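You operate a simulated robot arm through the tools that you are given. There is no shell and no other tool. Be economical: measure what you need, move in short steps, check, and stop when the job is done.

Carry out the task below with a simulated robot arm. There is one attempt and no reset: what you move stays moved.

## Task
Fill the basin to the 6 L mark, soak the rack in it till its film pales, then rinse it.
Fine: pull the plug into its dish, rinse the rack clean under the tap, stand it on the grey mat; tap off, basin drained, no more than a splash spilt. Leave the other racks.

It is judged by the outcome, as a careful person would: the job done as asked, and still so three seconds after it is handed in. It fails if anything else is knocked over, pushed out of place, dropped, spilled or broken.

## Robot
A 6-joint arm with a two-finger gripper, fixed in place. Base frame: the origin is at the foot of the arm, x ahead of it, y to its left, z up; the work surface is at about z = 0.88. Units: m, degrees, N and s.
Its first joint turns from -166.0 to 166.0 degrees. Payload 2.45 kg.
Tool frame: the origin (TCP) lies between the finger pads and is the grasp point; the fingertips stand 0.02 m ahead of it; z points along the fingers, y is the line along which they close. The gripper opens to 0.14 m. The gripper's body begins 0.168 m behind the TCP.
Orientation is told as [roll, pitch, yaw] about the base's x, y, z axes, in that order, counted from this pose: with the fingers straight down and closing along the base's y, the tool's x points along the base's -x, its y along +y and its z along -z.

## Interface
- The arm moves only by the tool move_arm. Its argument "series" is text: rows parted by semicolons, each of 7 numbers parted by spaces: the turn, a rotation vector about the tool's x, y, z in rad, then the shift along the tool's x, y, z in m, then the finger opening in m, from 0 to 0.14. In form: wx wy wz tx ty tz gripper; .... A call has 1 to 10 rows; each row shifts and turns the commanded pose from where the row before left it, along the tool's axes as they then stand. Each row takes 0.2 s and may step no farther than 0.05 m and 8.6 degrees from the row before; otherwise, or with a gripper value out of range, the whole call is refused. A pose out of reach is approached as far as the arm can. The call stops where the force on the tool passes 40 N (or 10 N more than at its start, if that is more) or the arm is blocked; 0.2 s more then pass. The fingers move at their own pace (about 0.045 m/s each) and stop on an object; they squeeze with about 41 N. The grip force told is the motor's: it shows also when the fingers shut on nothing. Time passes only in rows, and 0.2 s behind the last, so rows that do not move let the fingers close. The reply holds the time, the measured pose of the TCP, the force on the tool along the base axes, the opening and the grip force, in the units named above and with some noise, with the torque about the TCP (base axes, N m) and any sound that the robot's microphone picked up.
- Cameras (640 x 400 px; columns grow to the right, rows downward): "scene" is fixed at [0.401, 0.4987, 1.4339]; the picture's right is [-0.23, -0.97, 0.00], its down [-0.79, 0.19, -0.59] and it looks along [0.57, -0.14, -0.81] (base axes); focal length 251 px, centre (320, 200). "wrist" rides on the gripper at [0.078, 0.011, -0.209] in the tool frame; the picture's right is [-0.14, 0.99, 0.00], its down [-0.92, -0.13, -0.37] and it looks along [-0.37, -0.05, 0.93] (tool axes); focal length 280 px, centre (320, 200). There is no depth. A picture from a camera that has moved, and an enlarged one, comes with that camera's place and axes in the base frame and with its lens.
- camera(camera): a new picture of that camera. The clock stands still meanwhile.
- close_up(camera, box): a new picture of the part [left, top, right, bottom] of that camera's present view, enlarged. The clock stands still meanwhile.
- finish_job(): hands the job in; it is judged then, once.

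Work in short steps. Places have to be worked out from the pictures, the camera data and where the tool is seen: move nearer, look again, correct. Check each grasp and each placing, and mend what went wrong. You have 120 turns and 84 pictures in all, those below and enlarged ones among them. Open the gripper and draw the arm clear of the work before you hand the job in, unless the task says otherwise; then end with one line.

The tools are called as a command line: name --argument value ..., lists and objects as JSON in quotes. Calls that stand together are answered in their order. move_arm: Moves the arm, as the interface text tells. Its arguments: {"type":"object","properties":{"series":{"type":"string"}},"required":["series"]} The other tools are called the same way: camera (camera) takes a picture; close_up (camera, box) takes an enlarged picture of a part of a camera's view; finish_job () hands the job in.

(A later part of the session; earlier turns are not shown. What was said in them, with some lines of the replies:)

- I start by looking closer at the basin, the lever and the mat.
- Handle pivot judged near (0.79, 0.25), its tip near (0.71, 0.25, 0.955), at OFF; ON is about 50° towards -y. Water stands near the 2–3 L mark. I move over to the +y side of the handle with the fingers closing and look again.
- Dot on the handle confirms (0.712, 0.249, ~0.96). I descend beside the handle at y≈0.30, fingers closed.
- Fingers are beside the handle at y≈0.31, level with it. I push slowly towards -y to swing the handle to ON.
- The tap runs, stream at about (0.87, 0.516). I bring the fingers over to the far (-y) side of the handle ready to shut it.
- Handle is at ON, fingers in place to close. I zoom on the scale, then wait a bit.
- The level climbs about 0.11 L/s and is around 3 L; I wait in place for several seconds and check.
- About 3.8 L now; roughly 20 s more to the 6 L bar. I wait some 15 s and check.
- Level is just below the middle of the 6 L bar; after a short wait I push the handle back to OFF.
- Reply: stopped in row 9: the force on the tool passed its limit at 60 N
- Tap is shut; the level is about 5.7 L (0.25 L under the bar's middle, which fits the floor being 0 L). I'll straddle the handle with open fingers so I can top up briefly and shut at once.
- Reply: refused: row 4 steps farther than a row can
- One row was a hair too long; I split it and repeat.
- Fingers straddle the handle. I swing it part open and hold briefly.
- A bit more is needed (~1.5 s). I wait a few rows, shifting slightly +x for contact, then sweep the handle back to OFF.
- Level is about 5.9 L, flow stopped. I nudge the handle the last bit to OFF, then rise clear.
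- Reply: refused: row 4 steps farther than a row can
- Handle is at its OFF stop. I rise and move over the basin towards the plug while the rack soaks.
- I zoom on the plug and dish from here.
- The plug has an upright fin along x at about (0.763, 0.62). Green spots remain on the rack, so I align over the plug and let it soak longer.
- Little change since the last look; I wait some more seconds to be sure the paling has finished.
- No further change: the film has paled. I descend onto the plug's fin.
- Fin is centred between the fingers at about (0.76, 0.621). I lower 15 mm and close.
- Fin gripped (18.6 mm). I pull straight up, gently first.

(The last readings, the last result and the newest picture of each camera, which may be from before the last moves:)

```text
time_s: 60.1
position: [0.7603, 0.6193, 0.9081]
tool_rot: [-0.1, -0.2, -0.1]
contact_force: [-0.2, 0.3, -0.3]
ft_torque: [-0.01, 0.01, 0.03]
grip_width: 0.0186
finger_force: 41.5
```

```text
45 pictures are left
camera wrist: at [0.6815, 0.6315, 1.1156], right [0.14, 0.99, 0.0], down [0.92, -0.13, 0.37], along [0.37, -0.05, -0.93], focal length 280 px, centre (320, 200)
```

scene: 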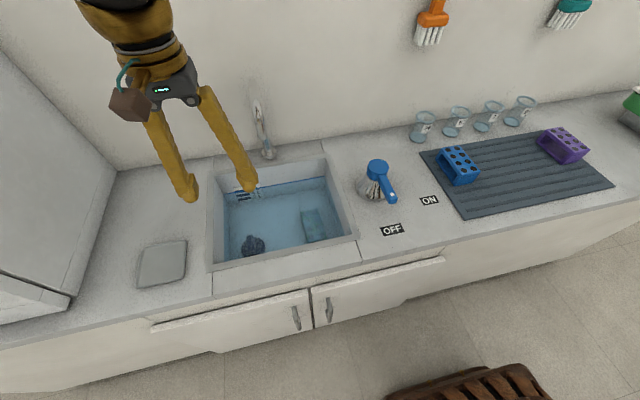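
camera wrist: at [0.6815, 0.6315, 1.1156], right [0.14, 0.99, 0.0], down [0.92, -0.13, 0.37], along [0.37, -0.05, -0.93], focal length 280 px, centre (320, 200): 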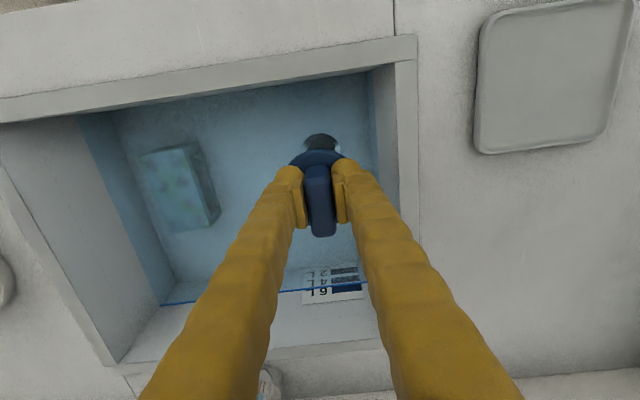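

Plug is out and the drain is open. I raise it, let it drip over the basin, and tilt the tool outward for reach to the dish at about (0.69, 0.79).

move_arm --series "0 0 0 0 0 -0.03 0; 0 0 0 0 0 -0.04 0; -0.109 -0.096 0 0 0 0 0; -0.109 -0.096 0 0 0 0 0; -0.109 -0.096 0 0 0 0 0; 0 0 0 0 0 0 0; 0 0 0 0 0 0 0; 0 0 0 0 0 0 0; 0 0 0 0 0 0 0; 0 0 0 0 0 0 0"

move_arm --series "0 0 0 0.016 0.032 0.0063 0; 0 0 0 0.016 0.032 0.0063 0; 0 0 0 0.016 0.032 0.0063 0; 0 0 0 0.016 0.032 0.0063 0; 0 0 0 0.016 0.032 0.0063 0; 0 0 0 0 0 0 0"

camera --camera "wrist"

camera --camera "scene"

```text
time_s: 62.3
position: [0.7606, 0.6191, 0.9795]
tool_rot: [19.1, -16.5, -2.8]
contact_force: [0.3, 0.9, -0.6]
ft_torque: [0.02, -0.01, -0.01]
grip_width: 0.0184
finger_force: 40.8
```

```text
time_s: 63.7
position: [0.6845, 0.7835, 0.98]
tool_rot: [19.0, -16.4, -2.8]
contact_force: [-0.8, 0.6, -1.6]
ft_torque: [-0.02, 0.0, -0.03]
grip_width: 0.0187
finger_force: 40.7
```

```text
44 pictures are left
camera wrist: at [0.5521, 0.7324, 1.1501], right [0.09, 0.93, 0.35], down [0.78, -0.28, 0.55], along [0.61, 0.23, -0.76], focal length 280 px, centre (320, 200)
```

wrist: 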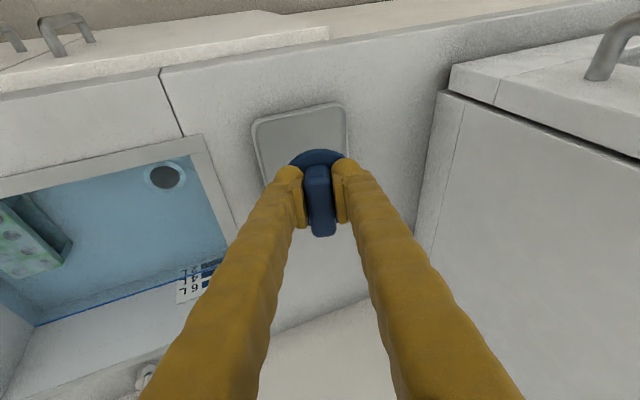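

```text
43 pictures are left
```

scene: 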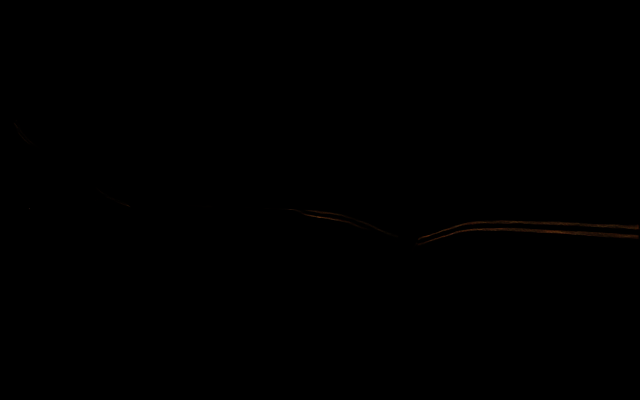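

Dish spans about x 0.65–0.75, y 0.75–0.85, and the plug is right over its middle. I lower in steps till it nearly touches.

move_arm --series "0 0 0 0.001 -0.0027 0.0208 0; 0 0 0 0.0056 -0.0064 0.0181 0; 0 0 0 0.0014 -0.0016 0.0045 0; 0 0 0 0 0 0 0"

camera --camera "wrist"

```text
time_s: 64.7
position: [0.6905, 0.7871, 0.9345]
tool_rot: [19.1, -16.3, -2.9]
contact_force: [0.2, -0.5, -0.1]
ft_torque: [-0.01, 0.0, 0.02]
grip_width: 0.0186
finger_force: 41.6
```

```text
42 pictures are left
camera wrist: at [0.557, 0.7348, 1.105], right [0.09, 0.93, 0.35], down [0.78, -0.28, 0.55], along [0.61, 0.23, -0.76], focal length 280 px, centre (320, 200)
```

wrist: 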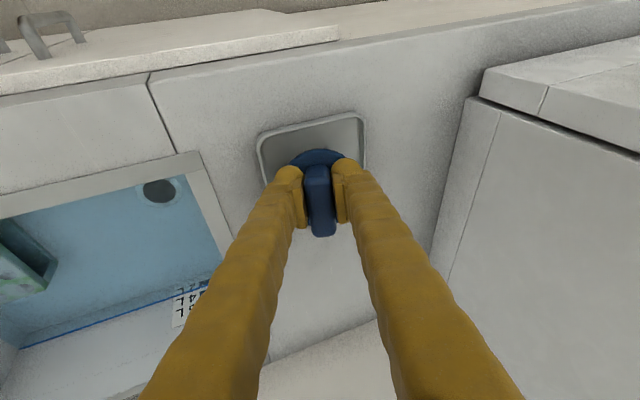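

No contact yet. I lower further in small steps watching the force.

move_arm --series "0 0 0 0.0014 -0.0016 0.0045 0; 0 0 0 0.0014 -0.0016 0.0045 0; 0 0 0 0 0 0 0"

move_arm --series "0 0 0 0.0014 -0.0016 0.0045 0; 0 0 0 0 0 0 0"

camera --camera "wrist"

```text
time_s: 65.5
position: [0.6912, 0.7864, 0.9258]
tool_rot: [19.2, -16.5, -2.9]
contact_force: [0.2, -1.8, 14.3]
ft_torque: [-0.35, 0.06, -0.01]
grip_width: 0.0188
finger_force: 41.2
```

```text
time_s: 65.9
position: [0.6917, 0.79, 0.926]
tool_rot: [19.5, -16.5, -3.0]
contact_force: [-3.3, -3.3, 6.5]
ft_torque: [-0.28, 0.21, -0.03]
grip_width: 0.0185
finger_force: 40.9
stopped in row 1: the force on the tool passed its limit at 48 N (the readings are from after the stop); the commanded pose is now the measured one
```

```text
41 pictures are left
camera wrist: at [0.5567, 0.7363, 1.0958], right [0.09, 0.93, 0.35], down [0.78, -0.28, 0.56], along [0.62, 0.23, -0.75], focal length 280 px, centre (320, 200)
```

wrist: 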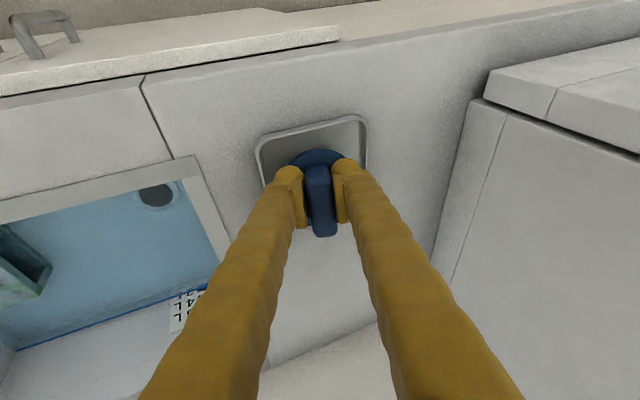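

Plug touches the dish bottom. I open the fingers and back off along the tool axis.

move_arm --series "0 0 0 0 0 -0.002 0.02; 0 0 0 0 0 0 0.03; 0 0 0 0 0 0 0.05; 0 0 0 0 0 0 0.07; 0 0 0 0 0 0 0.07; 0 0 0 0 0 -0.03 0.07; 0 0 0 0 0 -0.04 0.07; 0 0 0 0 0 -0.04 0.07"

camera --camera "wrist"

```text
time_s: 67.7
position: [0.6617, 0.7529, 1.0273]
tool_rot: [19.3, -16.6, -3.0]
contact_force: [0.4, 0.0, -0.1]
ft_torque: [0.03, -0.04, 0.0]
grip_width: 0.0702
finger_force: 0.0
```

```text
40 pictures are left
camera wrist: at [0.5274, 0.7011, 1.1978], right [0.09, 0.93, 0.35], down [0.78, -0.28, 0.55], along [0.62, 0.23, -0.75], focal length 280 px, centre (320, 200)
```

wrist: 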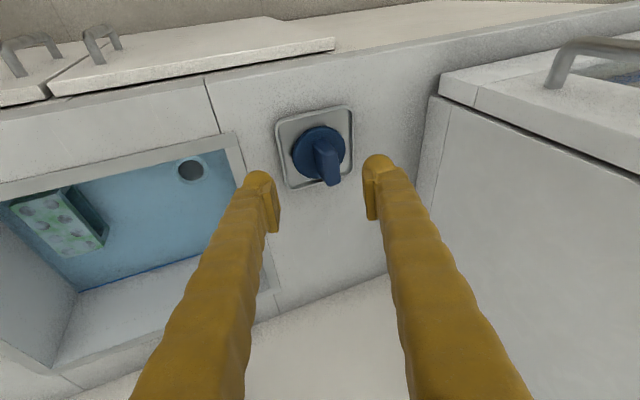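

Plug lies flat in the dish. I retreat, untilt over the basin.

move_arm --series "0 0 0 -0.0196 -0.0322 -0.019 0.08; 0 0 0 -0.0196 -0.0322 -0.019 0.08; 0 0 0 -0.0196 -0.0322 -0.019 0.08; 0 0 0 -0.0196 -0.0322 -0.019 0.08; 0.109 0.096 0 0 0 0 0.08; 0.109 0.096 0 0 0 0 0.08; 0.109 0.096 0 0 0 0 0.08; 0 0 0 0 0 0 0.08"

close_up --camera "scene" --box '[120, 90, 360, 290]'

```text
time_s: 69.5
position: [0.7202, 0.6022, 1.0752]
tool_rot: [0.0, -0.3, -0.1]
contact_force: [-0.2, -1.1, -0.5]
ft_torque: [-0.03, 0.03, 0.0]
grip_width: 0.0801
finger_force: 0.0
```

```text
2.00 times, centred on (240, 190) of scene
camera zoom: at [0.401, 0.4987, 1.4339], right [-0.23, -0.97, 0.0], down [-0.79, 0.19, -0.59], along [0.57, -0.14, -0.81], focal length 501 px, centre (480, 220)
```

zoom: 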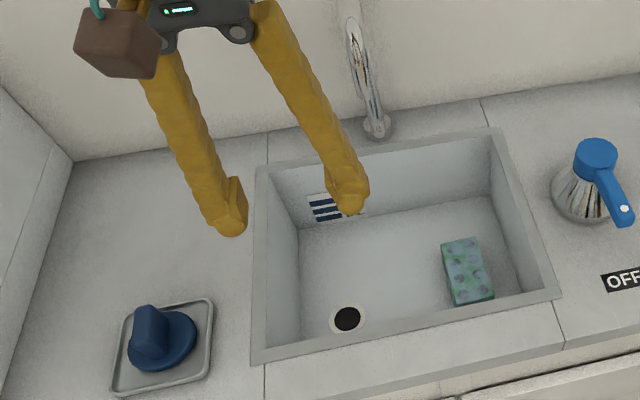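

Basin has drained and the plug sits in its dish. Next: tap on again; I travel to straddle the handle.

move_arm --series "0 0 0 0 -0.049 0 0.08; 0 0 0 0 -0.049 0 0.08; 0 0 0 0 -0.049 0 0.08; 0 0 0 0 -0.049 0 0.08; 0 0 0 0 -0.049 0 0.08; 0 0 0 0 -0.049 0 0.08; 0 0 0 -0.003 -0.049 0 0.08; 0 0 0 0 -0.002 0 0.08; 0 0 0 0 0 0.04 0.08; 0 0 0 0 0 0 0.08"

camera --camera "wrist"

```text
time_s: 71.7
position: [0.7221, 0.2603, 1.0344]
tool_rot: [0.1, -0.3, 0.0]
contact_force: [0.3, -1.1, -0.2]
ft_torque: [0.01, 0.01, 0.0]
grip_width: 0.0798
finger_force: 0.1
```

```text
38 pictures are left
camera wrist: at [0.6435, 0.2703, 1.2433], right [0.14, 0.99, 0.0], down [0.92, -0.13, 0.37], along [0.37, -0.05, -0.93], focal length 280 px, centre (320, 200)
```

wrist: 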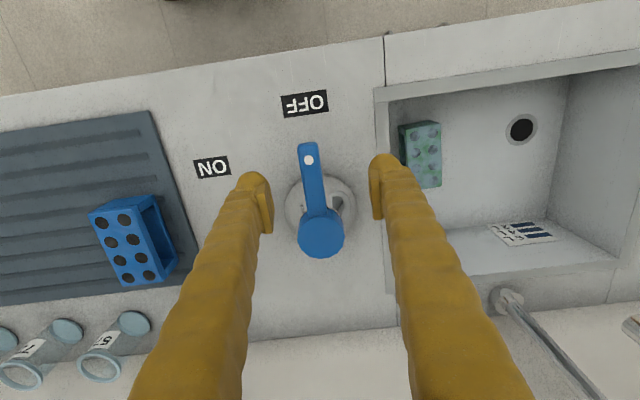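

Centred on the handle. I lower and swing it to ON, then rise.

move_arm --series "0 0 0 0 -0.003 0.04 0.08; 0 0 0 0 0 0.04 0.08; 0 0 0 0 -0.03 0 0.08; 0 0 0 0 -0.025 0 0.08; 0 0 0 0 -0.02 0 0.08; 0 0 0 0 -0.015 0 0.08; 0 0 0 0 0.008 0 0.08; 0 0 0 0 0 -0.04 0.08; 0 0 0 0 0 -0.05 0.08; 0 0 0 0 0 -0.04 0.08"

camera --camera "wrist"

camera --camera "scene"

```text
time_s: 73.9
position: [0.7176, 0.1724, 1.0905]
tool_rot: [0.1, -0.2, -0.1]
contact_force: [-0.1, -0.3, -0.9]
ft_torque: [0.01, 0.03, 0.03]
grip_width: 0.08
finger_force: 0.0
```

```text
37 pictures are left
camera wrist: at [0.6392, 0.1833, 1.298], right [0.14, 0.99, 0.0], down [0.92, -0.13, 0.37], along [0.37, -0.05, -0.93], focal length 280 px, centre (320, 200)
```

wrist: 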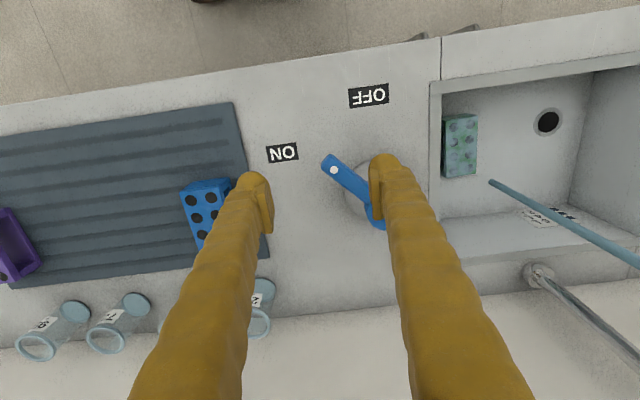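

```text
36 pictures are left
```

scene: 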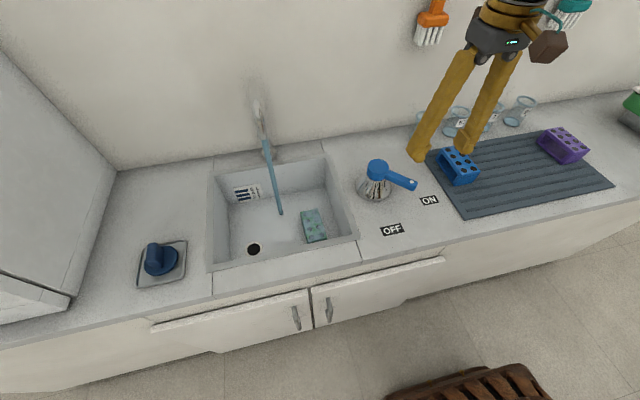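

Tap is on; stream falls at about (0.87, 0.515). I move over the rack and look down on it.

move_arm --series "0 0 0 -0.02 0.045 0 0.1; 0 0 0 -0.02 0.045 0 0.1; 0 0 0 -0.02 0.045 0 0.1; 0 0 0 0 0.049 0 0.1; 0 0 0 0 0.049 0 0.1; 0 0 0 0 0.02 0.04 0.1; 0 0 0 0 0 0.04 0.1; 0 0 0 0 0 0.04 0.1; 0 0 0 0 0 0 0.1"

camera --camera "wrist"

close_up --camera "scene" --box '[215, 170, 345, 270]'

```text
time_s: 75.9
position: [0.7827, 0.4278, 0.9656]
tool_rot: [0.1, -0.4, -0.2]
contact_force: [0.5, 0.2, -0.1]
ft_torque: [0.03, -0.02, 0.01]
grip_width: 0.0999
finger_force: 0.2
```

```text
35 pictures are left
camera wrist: at [0.7041, 0.4389, 1.1733], right [0.14, 0.99, 0.0], down [0.92, -0.13, 0.37], along [0.37, -0.05, -0.93], focal length 280 px, centre (320, 200)
```

wrist: 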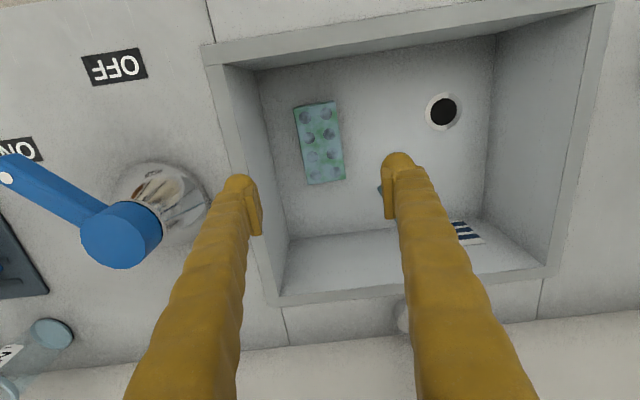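

```text
4.00 times, centred on (280, 220) of scene
camera zoom: at [0.401, 0.4987, 1.4339], right [-0.23, -0.97, 0.0], down [-0.79, 0.19, -0.59], along [0.57, -0.14, -0.81], focal length 1002 px, centre (480, 120)
```

zoom: 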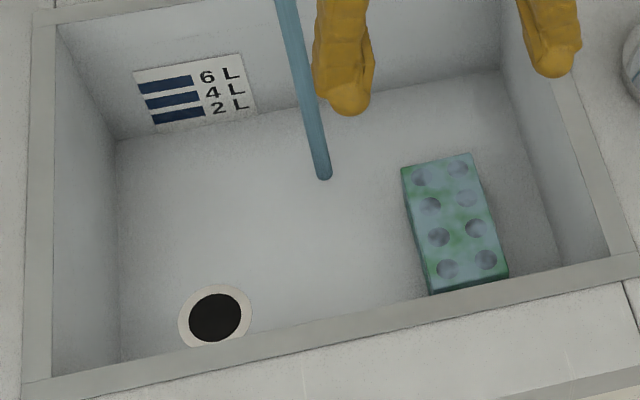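

Rack: centre about (0.777, 0.430), length 0.107 along x, width ~0.055, top ~0.785. I descend around it.

move_arm --series "0 0 0 0.006 0.003 0.045 0.09; 0 0 0 0 0 0.045 0.09; 0 0 0 0 0 0.045 0.09; 0 0 0 0 0 0.035 0.09; 0 0 0 0 0 0.015 0.09; 0 0 0 0 0 0 0.09"

camera --camera "wrist"

```text
time_s: 77.3
position: [0.7794, 0.4287, 0.7828]
tool_rot: [0.1, -0.4, -0.1]
contact_force: [-0.4, 0.0, -0.8]
ft_torque: [0.01, 0.03, -0.01]
grip_width: 0.09
finger_force: 0.1
```

```text
33 pictures are left
camera wrist: at [0.7002, 0.4392, 0.9908], right [0.14, 0.99, 0.0], down [0.92, -0.13, 0.37], along [0.37, -0.05, -0.93], focal length 280 px, centre (320, 200)
```

wrist: 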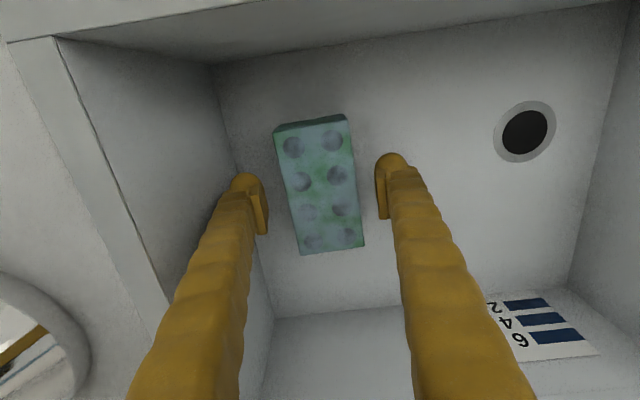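

Well centred. I lower 18 mm and close on it.

move_arm --series "0 0 0 0.004 0.001 0.018 0.09; 0 0 0 0 0 0 0.06; 0 0 0 0 0 0 0.03; 0 0 0 0 0 0 0.03; 0 0 0 0 0 0 0.03; 0 0 0 0 0 0 0.03"

camera --camera "wrist"

```text
time_s: 78.7
position: [0.7759, 0.4285, 0.7643]
tool_rot: [0.1, -0.4, -0.1]
contact_force: [-0.3, -0.3, 0.3]
ft_torque: [0.01, 0.03, -0.01]
grip_width: 0.058
finger_force: 41.5
```

```text
32 pictures are left
camera wrist: at [0.6968, 0.4396, 0.9726], right [0.14, 0.99, 0.0], down [0.92, -0.13, 0.37], along [0.37, -0.05, -0.93], focal length 280 px, centre (320, 200)
```

wrist: 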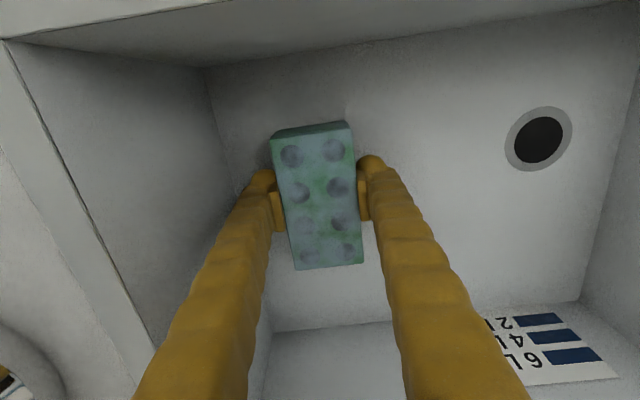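

Rack gripped (58 mm). The palm would foul the spout if I held it upright under the tap, so I shift the rack to a spot clear of the stream, release, tilt the tool back 25° about the grip line, and regrip with the rack level.

move_arm --series "0 0 0 0 0 -0.02 0.03; 0 0 0 -0.012 0.02 0 0.03; 0 0 0 -0.012 0.02 0 0.03; 0 0 0 0 0 0.017 0.03; 0 0 0 0 0 0.002 0.03; 0 0 0 0 0 0 0.05; 0 0 0 0 0 0 0.075; 0 0 0 0 0 0 0.085; 0 0 0 0 0 0 0.085"

camera --camera "wrist"

camera --camera "scene"

```text
time_s: 80.7
position: [0.7961, 0.4712, 0.7653]
tool_rot: [0.2, -0.4, -0.2]
contact_force: [-0.8, 0.8, -0.6]
ft_torque: [0.01, 0.04, -0.01]
grip_width: 0.085
finger_force: 0.1
```

```text
31 pictures are left
camera wrist: at [0.7177, 0.4817, 0.9743], right [0.14, 0.99, 0.0], down [0.92, -0.13, 0.37], along [0.37, -0.05, -0.93], focal length 280 px, centre (320, 200)
```

wrist: 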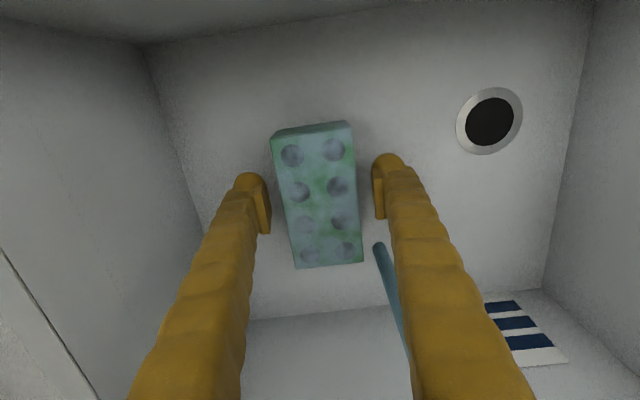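

```text
30 pictures are left
```

scene: 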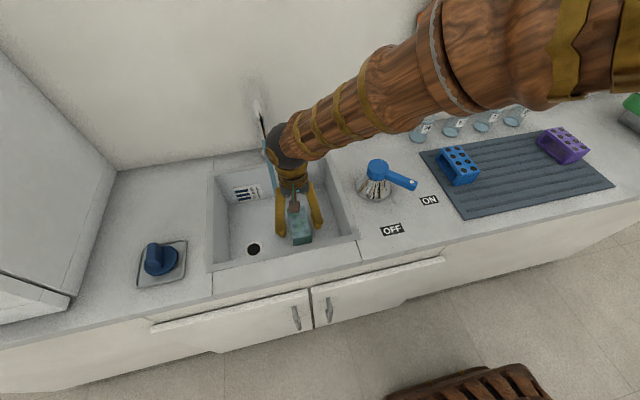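

Rack stands clear of the stream. I tilt the tool back 25° about the TCP and regrip.

move_arm --series "0 -0.145 0 0 0 0 0.085; 0 -0.145 0 0 0 0 0.085; 0 -0.145 0 0 0 0 0.085; 0 0 0 0 0 0 0.06; 0 0 0 0 0 0 0.03; 0 0 0 0 0 0 0.03; 0 0 0 0 0 0 0.03"

camera --camera "wrist"

```text
time_s: 82.3
position: [0.7973, 0.4708, 0.7644]
tool_rot: [0.1, -25.3, -0.2]
contact_force: [-0.4, 2.6, 3.8]
ft_torque: [0.18, -0.06, 0.04]
grip_width: 0.0598
finger_force: 40.9
```

```text
29 pictures are left
camera wrist: at [0.6383, 0.4815, 0.9202], right [0.13, 0.99, 0.06], down [0.67, -0.13, 0.73], along [0.73, -0.05, -0.68], focal length 280 px, centre (320, 200)
```

wrist: 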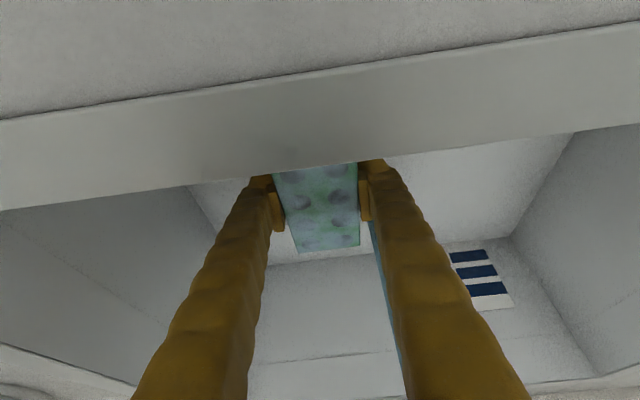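

Regripped at 25° tilt. I lift 2 cm and bring the rack's front part under the stream.

move_arm --series "0 0 0 -0.0085 0 -0.0181 0.03; 0 0 0 0 0.022 0 0.03; 0 0 0 0 0.022 0 0.03; 0 0 0 -0.0181 0 0.0085 0.03; 0 0 0 -0.0181 0 0.0085 0.03; 0 0 0 0 0 0 0.03; 0 0 0 0 0 0 0.03; 0 0 0 0 0 0 0.03; 0 0 0 0 0 0 0.03"

camera --camera "wrist"

camera --camera "scene"

```text
time_s: 84.3
position: [0.8365, 0.5162, 0.7878]
tool_rot: [0.0, -25.4, -0.1]
contact_force: [-0.5, 0.3, -1.2]
ft_torque: [0.0, 0.02, -0.01]
grip_width: 0.0595
finger_force: 40.4
```

```text
28 pictures are left
camera wrist: at [0.6782, 0.5271, 0.9427], right [0.13, 0.99, 0.06], down [0.67, -0.13, 0.73], along [0.73, -0.05, -0.68], focal length 280 px, centre (320, 200)
```

wrist: 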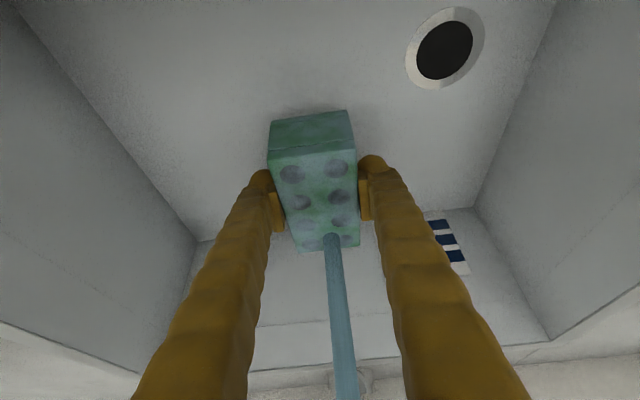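

```text
27 pictures are left
```

scene: 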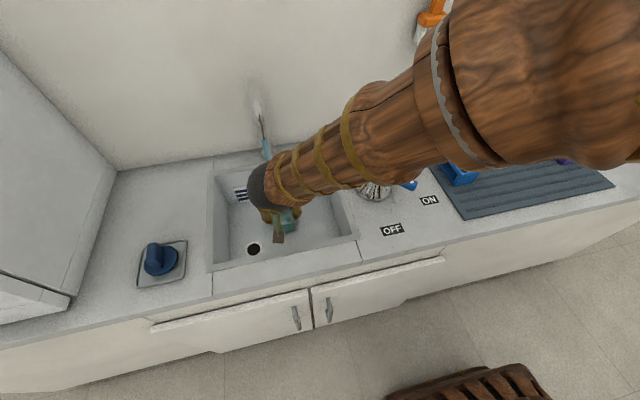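

The stream lands on the rack's far end. I move in until the stream hits near the middle and wait.

move_arm --series "0 0 0 -0.0136 0 0.0063 0.03; 0 0 0 -0.0136 0 0.0063 0.03; 0 0 0 0 0 0 0.03; 0 0 0 0 0 0 0.03; 0 0 0 0 0 0 0.03; 0 0 0 0 0 0 0.03; 0 0 0 0 0 0 0.03; 0 0 0 0 0 0 0.03; 0 0 0 0 0 0 0.03; 0 0 0 0 0 0 0.03"

move_arm --series "0 0 0 0 0 0 0.03; 0 0 0 0 0 0 0.03; 0 0 0 0 0 0 0.03; 0 0 0 0 0 0 0.03; 0 0 0 0 0 0 0.03; 0 0 0 0 0 0 0.03; 0 0 0 0 0 0 0.03; 0 0 0 0 0 0 0.03"

camera --camera "wrist"

```text
time_s: 86.5
position: [0.8679, 0.5144, 0.7854]
tool_rot: [0.1, -25.3, -0.1]
contact_force: [1.7, 0.3, -1.8]
ft_torque: [0.02, 0.0, -0.01]
grip_width: 0.0598
finger_force: 41.5
```

```text
time_s: 88.3
position: [0.8679, 0.5151, 0.7847]
tool_rot: [0.1, -25.2, -0.1]
contact_force: [0.1, 0.7, -2.0]
ft_torque: [0.02, -0.02, 0.02]
grip_width: 0.0593
finger_force: 41.4
```

```text
26 pictures are left
camera wrist: at [0.7079, 0.5259, 0.9412], right [0.13, 0.99, 0.06], down [0.67, -0.13, 0.73], along [0.73, -0.05, -0.68], focal length 280 px, centre (320, 200)
```

wrist: 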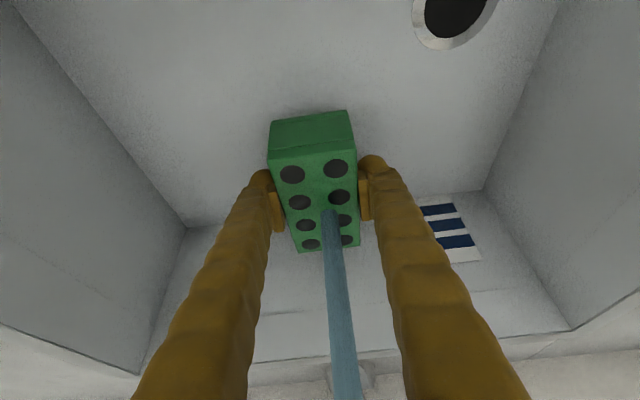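

The film is gone; rack is clean green. I rinse 1–2 s more, then back it out of the stream, and let it drip in the basin.

move_arm --series "0 0 0 0 0 0 0.03; 0 0 0 0 0 0 0.03; 0 0 0 0 0 0 0.03; 0 0 0 0 0 0 0.03; 0 0 0 0.0181 0 -0.0085 0.03; 0 0 0 0.0181 0 -0.0085 0.03; 0 0 0 0.0181 0 -0.0085 0.03; 0 0 0 0.0181 -0.01 -0.0085 0.03; 0 0 0 0 -0.03 0 0.03; 0 0 0 0 -0.03 0 0.03"

move_arm --series "0 0 0 -0.0127 0 -0.0272 0.03; 0 0 0 -0.0127 0 -0.0272 0.03; 0 0 0 0 0 0 0.03; 0 0 0 0 0 0 0.03; 0 0 0 0 0 0 0.03; 0 0 0 0 0 0 0.03; 0 0 0 0 0 0 0.03; 0 0 0 0 0 0 0.03; 0 0 0 0 0 0 0.03; 0 0 0 0 0 0 0.03"

move_arm --series "0 0 0 0 0 0 0.03; 0 0 0 0 0 0 0.03; 0 0 0 0 0 0 0.03; 0 0 0 0 0 0 0.03; 0 0 0 0 0 0 0.03; 0 0 0 0 0 0 0.03; 0 0 0 0 0 0 0.03; 0 0 0 0 0 0 0.03; 0 0 0 0 0 0 0.03; 0 0 0 0 0 0 0.03"

camera --camera "wrist"

camera --camera "scene"

```text
time_s: 90.5
position: [0.788, 0.4426, 0.7846]
tool_rot: [0.1, -25.2, -0.1]
contact_force: [0.3, 0.1, -2.0]
ft_torque: [-0.03, 0.0, 0.01]
grip_width: 0.0596
finger_force: 40.8
```

```text
time_s: 92.7
position: [0.7863, 0.4438, 0.8446]
tool_rot: [0.2, -25.2, -0.1]
contact_force: [-0.1, -0.6, -1.1]
ft_torque: [-0.02, -0.03, -0.02]
grip_width: 0.0599
finger_force: 41.3
```

```text
time_s: 94.9
position: [0.7876, 0.4443, 0.8441]
tool_rot: [0.1, -25.3, -0.2]
contact_force: [0.1, 0.5, -2.0]
ft_torque: [0.0, 0.02, 0.02]
grip_width: 0.0596
finger_force: 41.4
```

```text
25 pictures are left
camera wrist: at [0.6276, 0.4547, 0.9992], right [0.13, 0.99, 0.06], down [0.67, -0.13, 0.73], along [0.73, -0.05, -0.68], focal length 280 px, centre (320, 200)
```

wrist: 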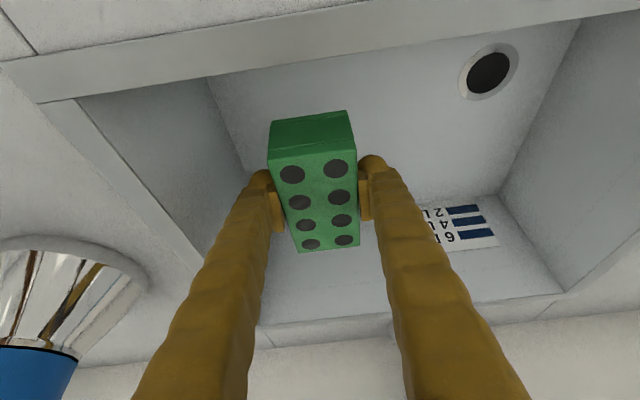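

```text
24 pictures are left
```

scene: 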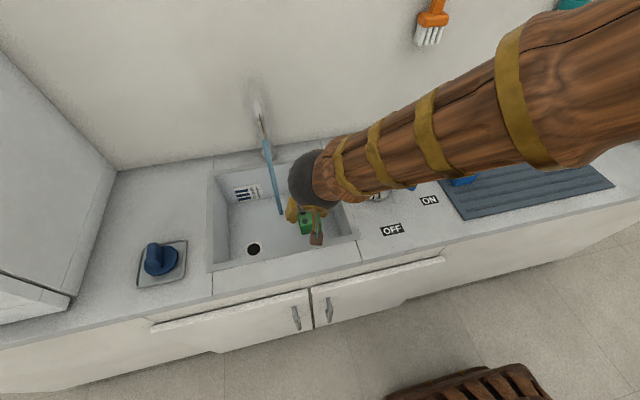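

Clean on all visible faces. I lift high and carry it over towards the mat's free middle.

move_arm --series "0 0 0 -0.0183 0 -0.0392 0.03; 0 0 0 -0.0183 0 -0.0392 0.03; 0 0 0 -0.0183 0 -0.0392 0.03; 0 0 0 -0.0183 0 -0.0392 0.03; 0 0 0 -0.0183 0 -0.0392 0.03; 0 0 0 0 -0.049 0 0.03; 0 0 0 0 -0.049 0 0.03; 0 0 0 0 -0.049 0 0.03; 0 0 0 0 -0.049 0 0.03; 0 0 0 0 -0.049 0 0.03"

move_arm --series "0 0 0 0 -0.049 0 0.03; 0 0 0 0 -0.049 0 0.03; 0 0 0 0 -0.049 0 0.03; 0 0 0 0 -0.049 0 0.03; 0 0 0 0 -0.049 0 0.03; 0 0 0 0 -0.049 0 0.03; 0 0 0 0 -0.049 0 0.03; 0 0 0 0 -0.025 0 0.03; 0 0 0 0 0 0 0.03"

camera --camera "wrist"

camera --camera "scene"

```text
time_s: 97.1
position: [0.786, 0.1985, 1.0621]
tool_rot: [0.1, -25.3, -0.1]
contact_force: [0.0, -0.6, -0.3]
ft_torque: [0.03, -0.02, 0.02]
grip_width: 0.0596
finger_force: 40.9
```

```text
time_s: 99.1
position: [0.7858, -0.1675, 1.0629]
tool_rot: [0.1, -25.3, -0.2]
contact_force: [0.9, -0.9, -1.1]
ft_torque: [0.0, 0.02, 0.01]
grip_width: 0.0595
finger_force: 40.7
```

```text
23 pictures are left
camera wrist: at [0.626, -0.1573, 1.218], right [0.13, 0.99, 0.06], down [0.67, -0.13, 0.73], along [0.73, -0.05, -0.68], focal length 280 px, centre (320, 200)
```

wrist: 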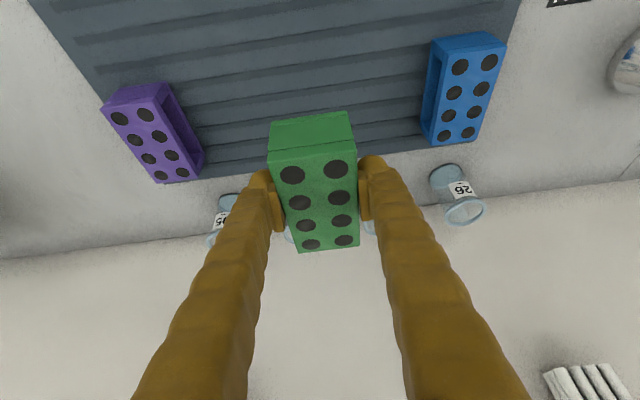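

```text
22 pictures are left
```

scene: 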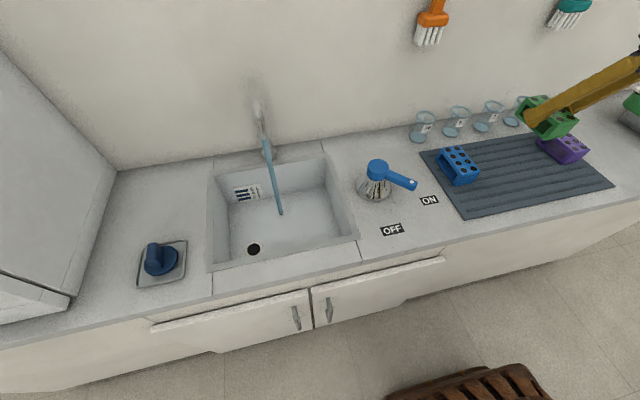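

Free middle of the mat is below. I shift back 4 cm and lower to a few cm above the mat.

move_arm --series "0 0 0 0.0362 0 -0.0169 0.03; 0 0 0 0.018 0 0.0387 0.03; 0 0 0 0.018 0 0.0387 0.03; 0 0 0 0.0127 0 0.0272 0.03; 0 0 0 0 0 0 0.03"

camera --camera "wrist"

close_up --camera "scene" --box '[420, 90, 640, 230]'

```text
time_s: 100.3
position: [0.747, -0.1677, 0.9476]
tool_rot: [0.1, -25.4, -0.1]
contact_force: [0.6, 1.1, -1.6]
ft_torque: [-0.01, 0.01, -0.02]
grip_width: 0.0594
finger_force: 41.1
```

```text
21 pictures are left
camera wrist: at [0.5871, -0.1571, 1.1022], right [0.13, 0.99, 0.06], down [0.67, -0.13, 0.73], along [0.73, -0.05, -0.68], focal length 280 px, centre (320, 200)
```

wrist: 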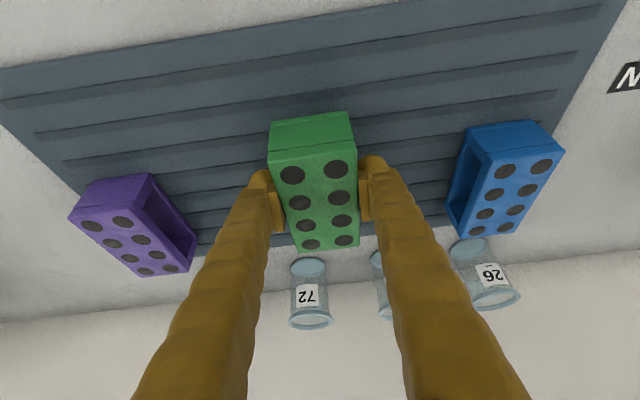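

```text
2.86 times, centred on (530, 160) of scene
camera zoom: at [0.401, 0.4987, 1.4339], right [-0.23, -0.97, 0.0], down [-0.79, 0.19, -0.59], along [0.57, -0.14, -0.81], focal length 716 px, centre (-280, 314)
```

zoom: 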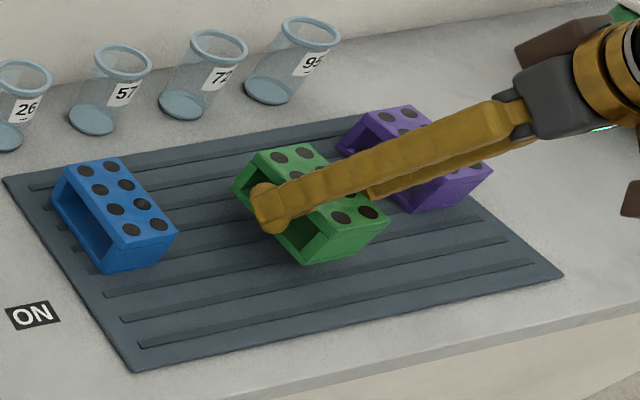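

Level and well over the mat. I lower in 5 mm steps watching for touch.

move_arm --series "0 0 0 0.0034 0 0.0072 0.03; 0 0 0 0.0034 0 0.0072 0.03; 0 0 0 0.0021 0 0.0045 0.03; 0 0 0 0 0 0 0.03"

move_arm --series "0 0 0 0.0013 0 0.0027 0.03; 0 0 0 0.0013 0 0.0027 0.03; 0 0 0 0 0 0 0.03"

```text
time_s: 101.3
position: [0.7456, -0.1703, 0.9256]
tool_rot: [0.1, -25.4, 0.0]
contact_force: [-0.4, -0.6, -1.4]
ft_torque: [0.0, -0.02, -0.01]
grip_width: 0.0594
finger_force: 40.9
```

```text
time_s: 102.1
position: [0.7455, -0.1683, 0.92]
tool_rot: [0.0, -25.4, -0.1]
contact_force: [-7.4, -0.2, 34.2]
ft_torque: [0.0, 0.65, 0.03]
grip_width: 0.0595
finger_force: 41.5
```

Touched down at z=0.92. I ease off 1.5 mm, open, and back away along the tool axis.

move_arm --series "0 0 0 -0.0006 0 -0.0014 0.03; 0 0 0 0 0 0 0.05; 0 0 0 0 0 0 0.065; 0 0 0 0 0 0 0.08; 0 0 0 0 0 0 0.09; 0 0 0 0 0 0 0.09; 0 0 0 0 0 -0.03 0.09; 0 0 0 0 0 -0.05 0.09; 0 0 0 0 0 -0.05 0.09; 0 0 0 0 0 0 0.09"

close_up --camera "scene" --box '[420, 90, 640, 230]'

camera --camera "wrist"

```text
time_s: 104.3
position: [0.692, -0.1663, 1.0368]
tool_rot: [0.1, -25.3, -0.1]
contact_force: [0.0, -0.5, 0.3]
ft_torque: [0.0, 0.01, 0.04]
grip_width: 0.09
finger_force: 0.0
```

```text
2.86 times, centred on (530, 160) of scene
camera zoom: at [0.401, 0.4987, 1.4339], right [-0.23, -0.97, 0.0], down [-0.79, 0.19, -0.59], along [0.57, -0.14, -0.81], focal length 716 px, centre (-280, 314)
```

zoom: 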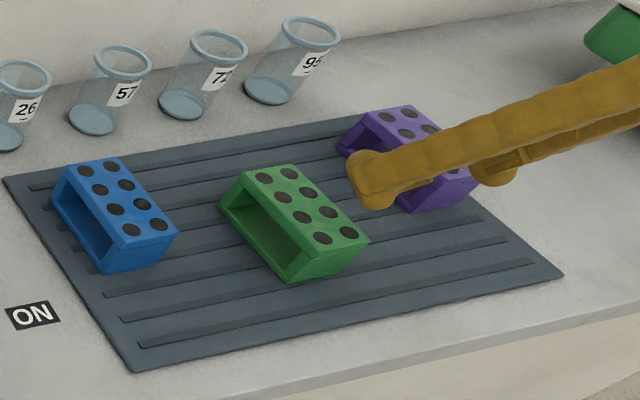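

```text
18 pictures are left
camera wrist: at [0.531, -0.1554, 1.1929], right [0.13, 0.99, 0.06], down [0.67, -0.13, 0.73], along [0.73, -0.05, -0.68], focal length 280 px, centre (320, 200)
```

wrist: 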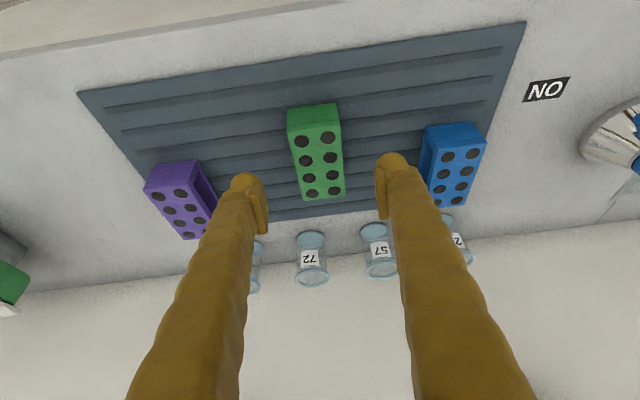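

Rack stands clean and upright on the mat, others untouched. I untilt, close the fingers, and go to the -y side of the handle.

move_arm --series "0 0 0 0 0 -0.03 0.09; 0 0.145 0 0 0 0 0.06; 0 0.145 0 0 0 0 0.03; 0 0.1466 0 0 0 0 0; 0 0 0 -0.02 0.045 0 0; 0 0 0 -0.02 0.045 0 0; 0 0 0 -0.02 0.045 0 0; 0 0 0 -0.022 0.042 0 0; 0 0 0 0 0.049 0 0; 0 0 0 0 0.049 0 0"

camera --camera "wrist"

```text
time_s: 106.5
position: [0.7633, 0.103, 1.0634]
tool_rot: [0.1, -0.3, -0.1]
contact_force: [-0.5, -0.2, -0.4]
ft_torque: [0.0, -0.03, 0.03]
grip_width: 0.0
finger_force: 29.7
```

```text
17 pictures are left
camera wrist: at [0.6842, 0.1151, 1.2724], right [0.14, 0.99, 0.0], down [0.92, -0.13, 0.37], along [0.37, -0.05, -0.93], focal length 280 px, centre (320, 200)
```

wrist: 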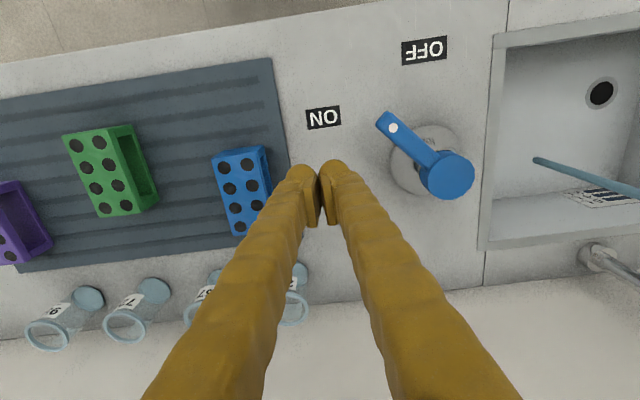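

Path is clear. I lower beside the handle at y≈0.13 and push it back to OFF.

move_arm --series "0 0 0 0.003 0.027 0.02 0; 0 0 0 0 0 0.045 0; 0 0 0 0 0 0.044 0; 0 0 0 -0.012 0.03 0 0; 0 0 0 0.006 0.022 0 0; 0 0 0 0.012 0.018 0 0; 0 0 0 0.012 0.01 0 0; 0 0 0 0.006 0.004 0 0; 0 0 0 0.002 0.003 0 0; 0 0 0 0 0 0 0"

camera --camera "wrist"

camera --camera "scene"

```text
time_s: 108.4
position: [0.7338, 0.2122, 0.9541]
tool_rot: [-0.1, -0.3, -0.3]
contact_force: [1.9, -17.7, 2.2]
ft_torque: [0.18, -0.02, -0.28]
grip_width: 0.0001
finger_force: 29.7
stopped in row 9: the force on the tool passed its limit at 48 N (the readings are from after the stop); the commanded pose is now the measured one
```

```text
16 pictures are left
camera wrist: at [0.6548, 0.2248, 1.1632], right [0.14, 0.99, 0.0], down [0.92, -0.13, 0.37], along [0.37, -0.05, -0.93], focal length 280 px, centre (320, 200)
```

wrist: 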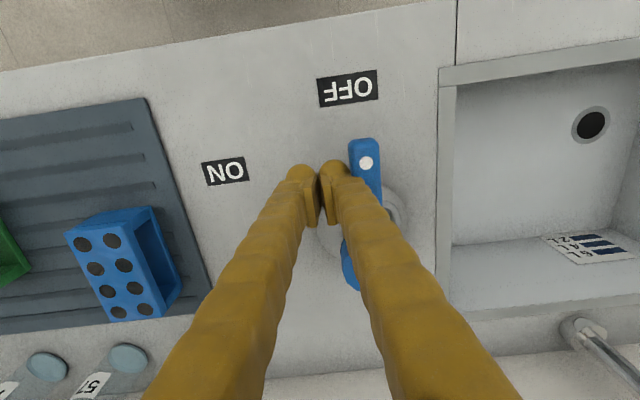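

```text
15 pictures are left
```

scene: 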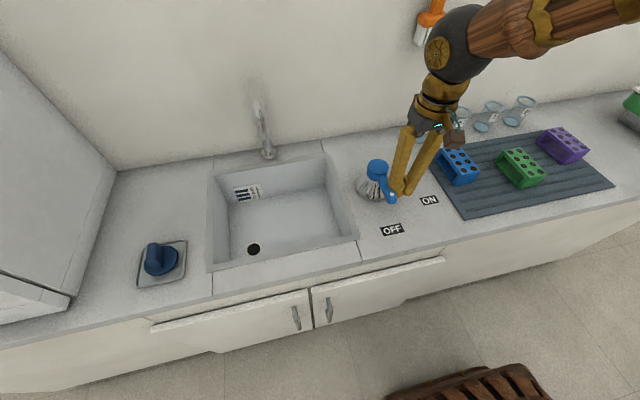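

Tap is off at its stop and the stream has ceased. I back off, rise clear and open the gripper, then check everything.

move_arm --series "0 0 0 0 -0.012 0 0; 0 0 0 0 -0.01 -0.04 0; 0 0 0 0 0 -0.049 0; 0 0 0 0.03 0 -0.039 0.03; 0 0 0 0.04 0 -0.029 0.08; 0 0 0 0.04 0 -0.029 0.12; 0 0 0 0 0 0 0.12; 0 0 0 0 0 0 0.12; 0 0 0 0 0 0 0.12; 0 0 0 0 0 0 0.12"

close_up --camera "scene" --box '[120, 90, 420, 290]'

camera --camera "scene"

camera --camera "wrist"

```text
time_s: 110.6
position: [0.6231, 0.1938, 1.1434]
tool_rot: [0.2, -0.4, -0.3]
contact_force: [0.6, 0.8, -0.4]
ft_torque: [-0.02, 0.02, -0.02]
grip_width: 0.1201
finger_force: 0.0
```

```text
2.00 times, centred on (270, 190) of scene
camera zoom: at [0.401, 0.4987, 1.4339], right [-0.23, -0.97, 0.0], down [-0.79, 0.19, -0.59], along [0.57, -0.14, -0.81], focal length 501 px, centre (420, 220)
```

zoom: 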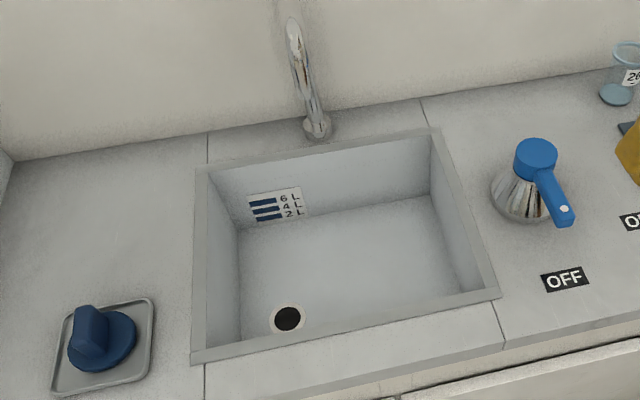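

```text
13 pictures are left
```

scene: 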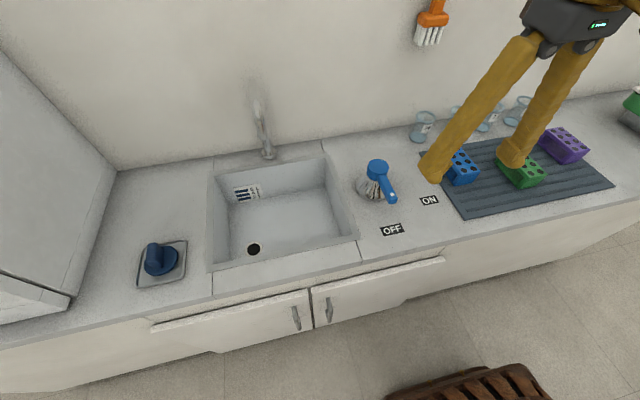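

```text
12 pictures are left
camera wrist: at [0.5434, 0.2059, 1.3513], right [0.14, 0.99, 0.0], down [0.92, -0.13, 0.37], along [0.37, -0.05, -0.93], focal length 280 px, centre (320, 200)
```

wrist: 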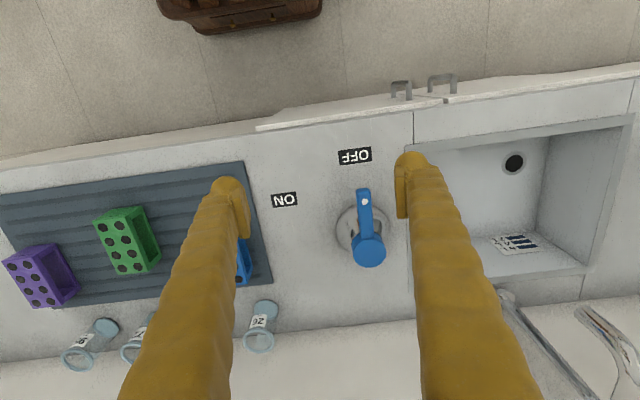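

All is in order: tap off, basin empty, plug in its dish, rack clean on the mat, no spill, arm clear. I hand it in.

finish_job

```text
The job is handed in.
```

The job is done and handed in: I filled the basin to about 5.9 L by the scale, soaked the rack until its film paled, and rinsed it clean. It now stands on the grey mat, with the plug in its dish, the basin drained, the tap off, no spill visible, and the other racks left where they were.
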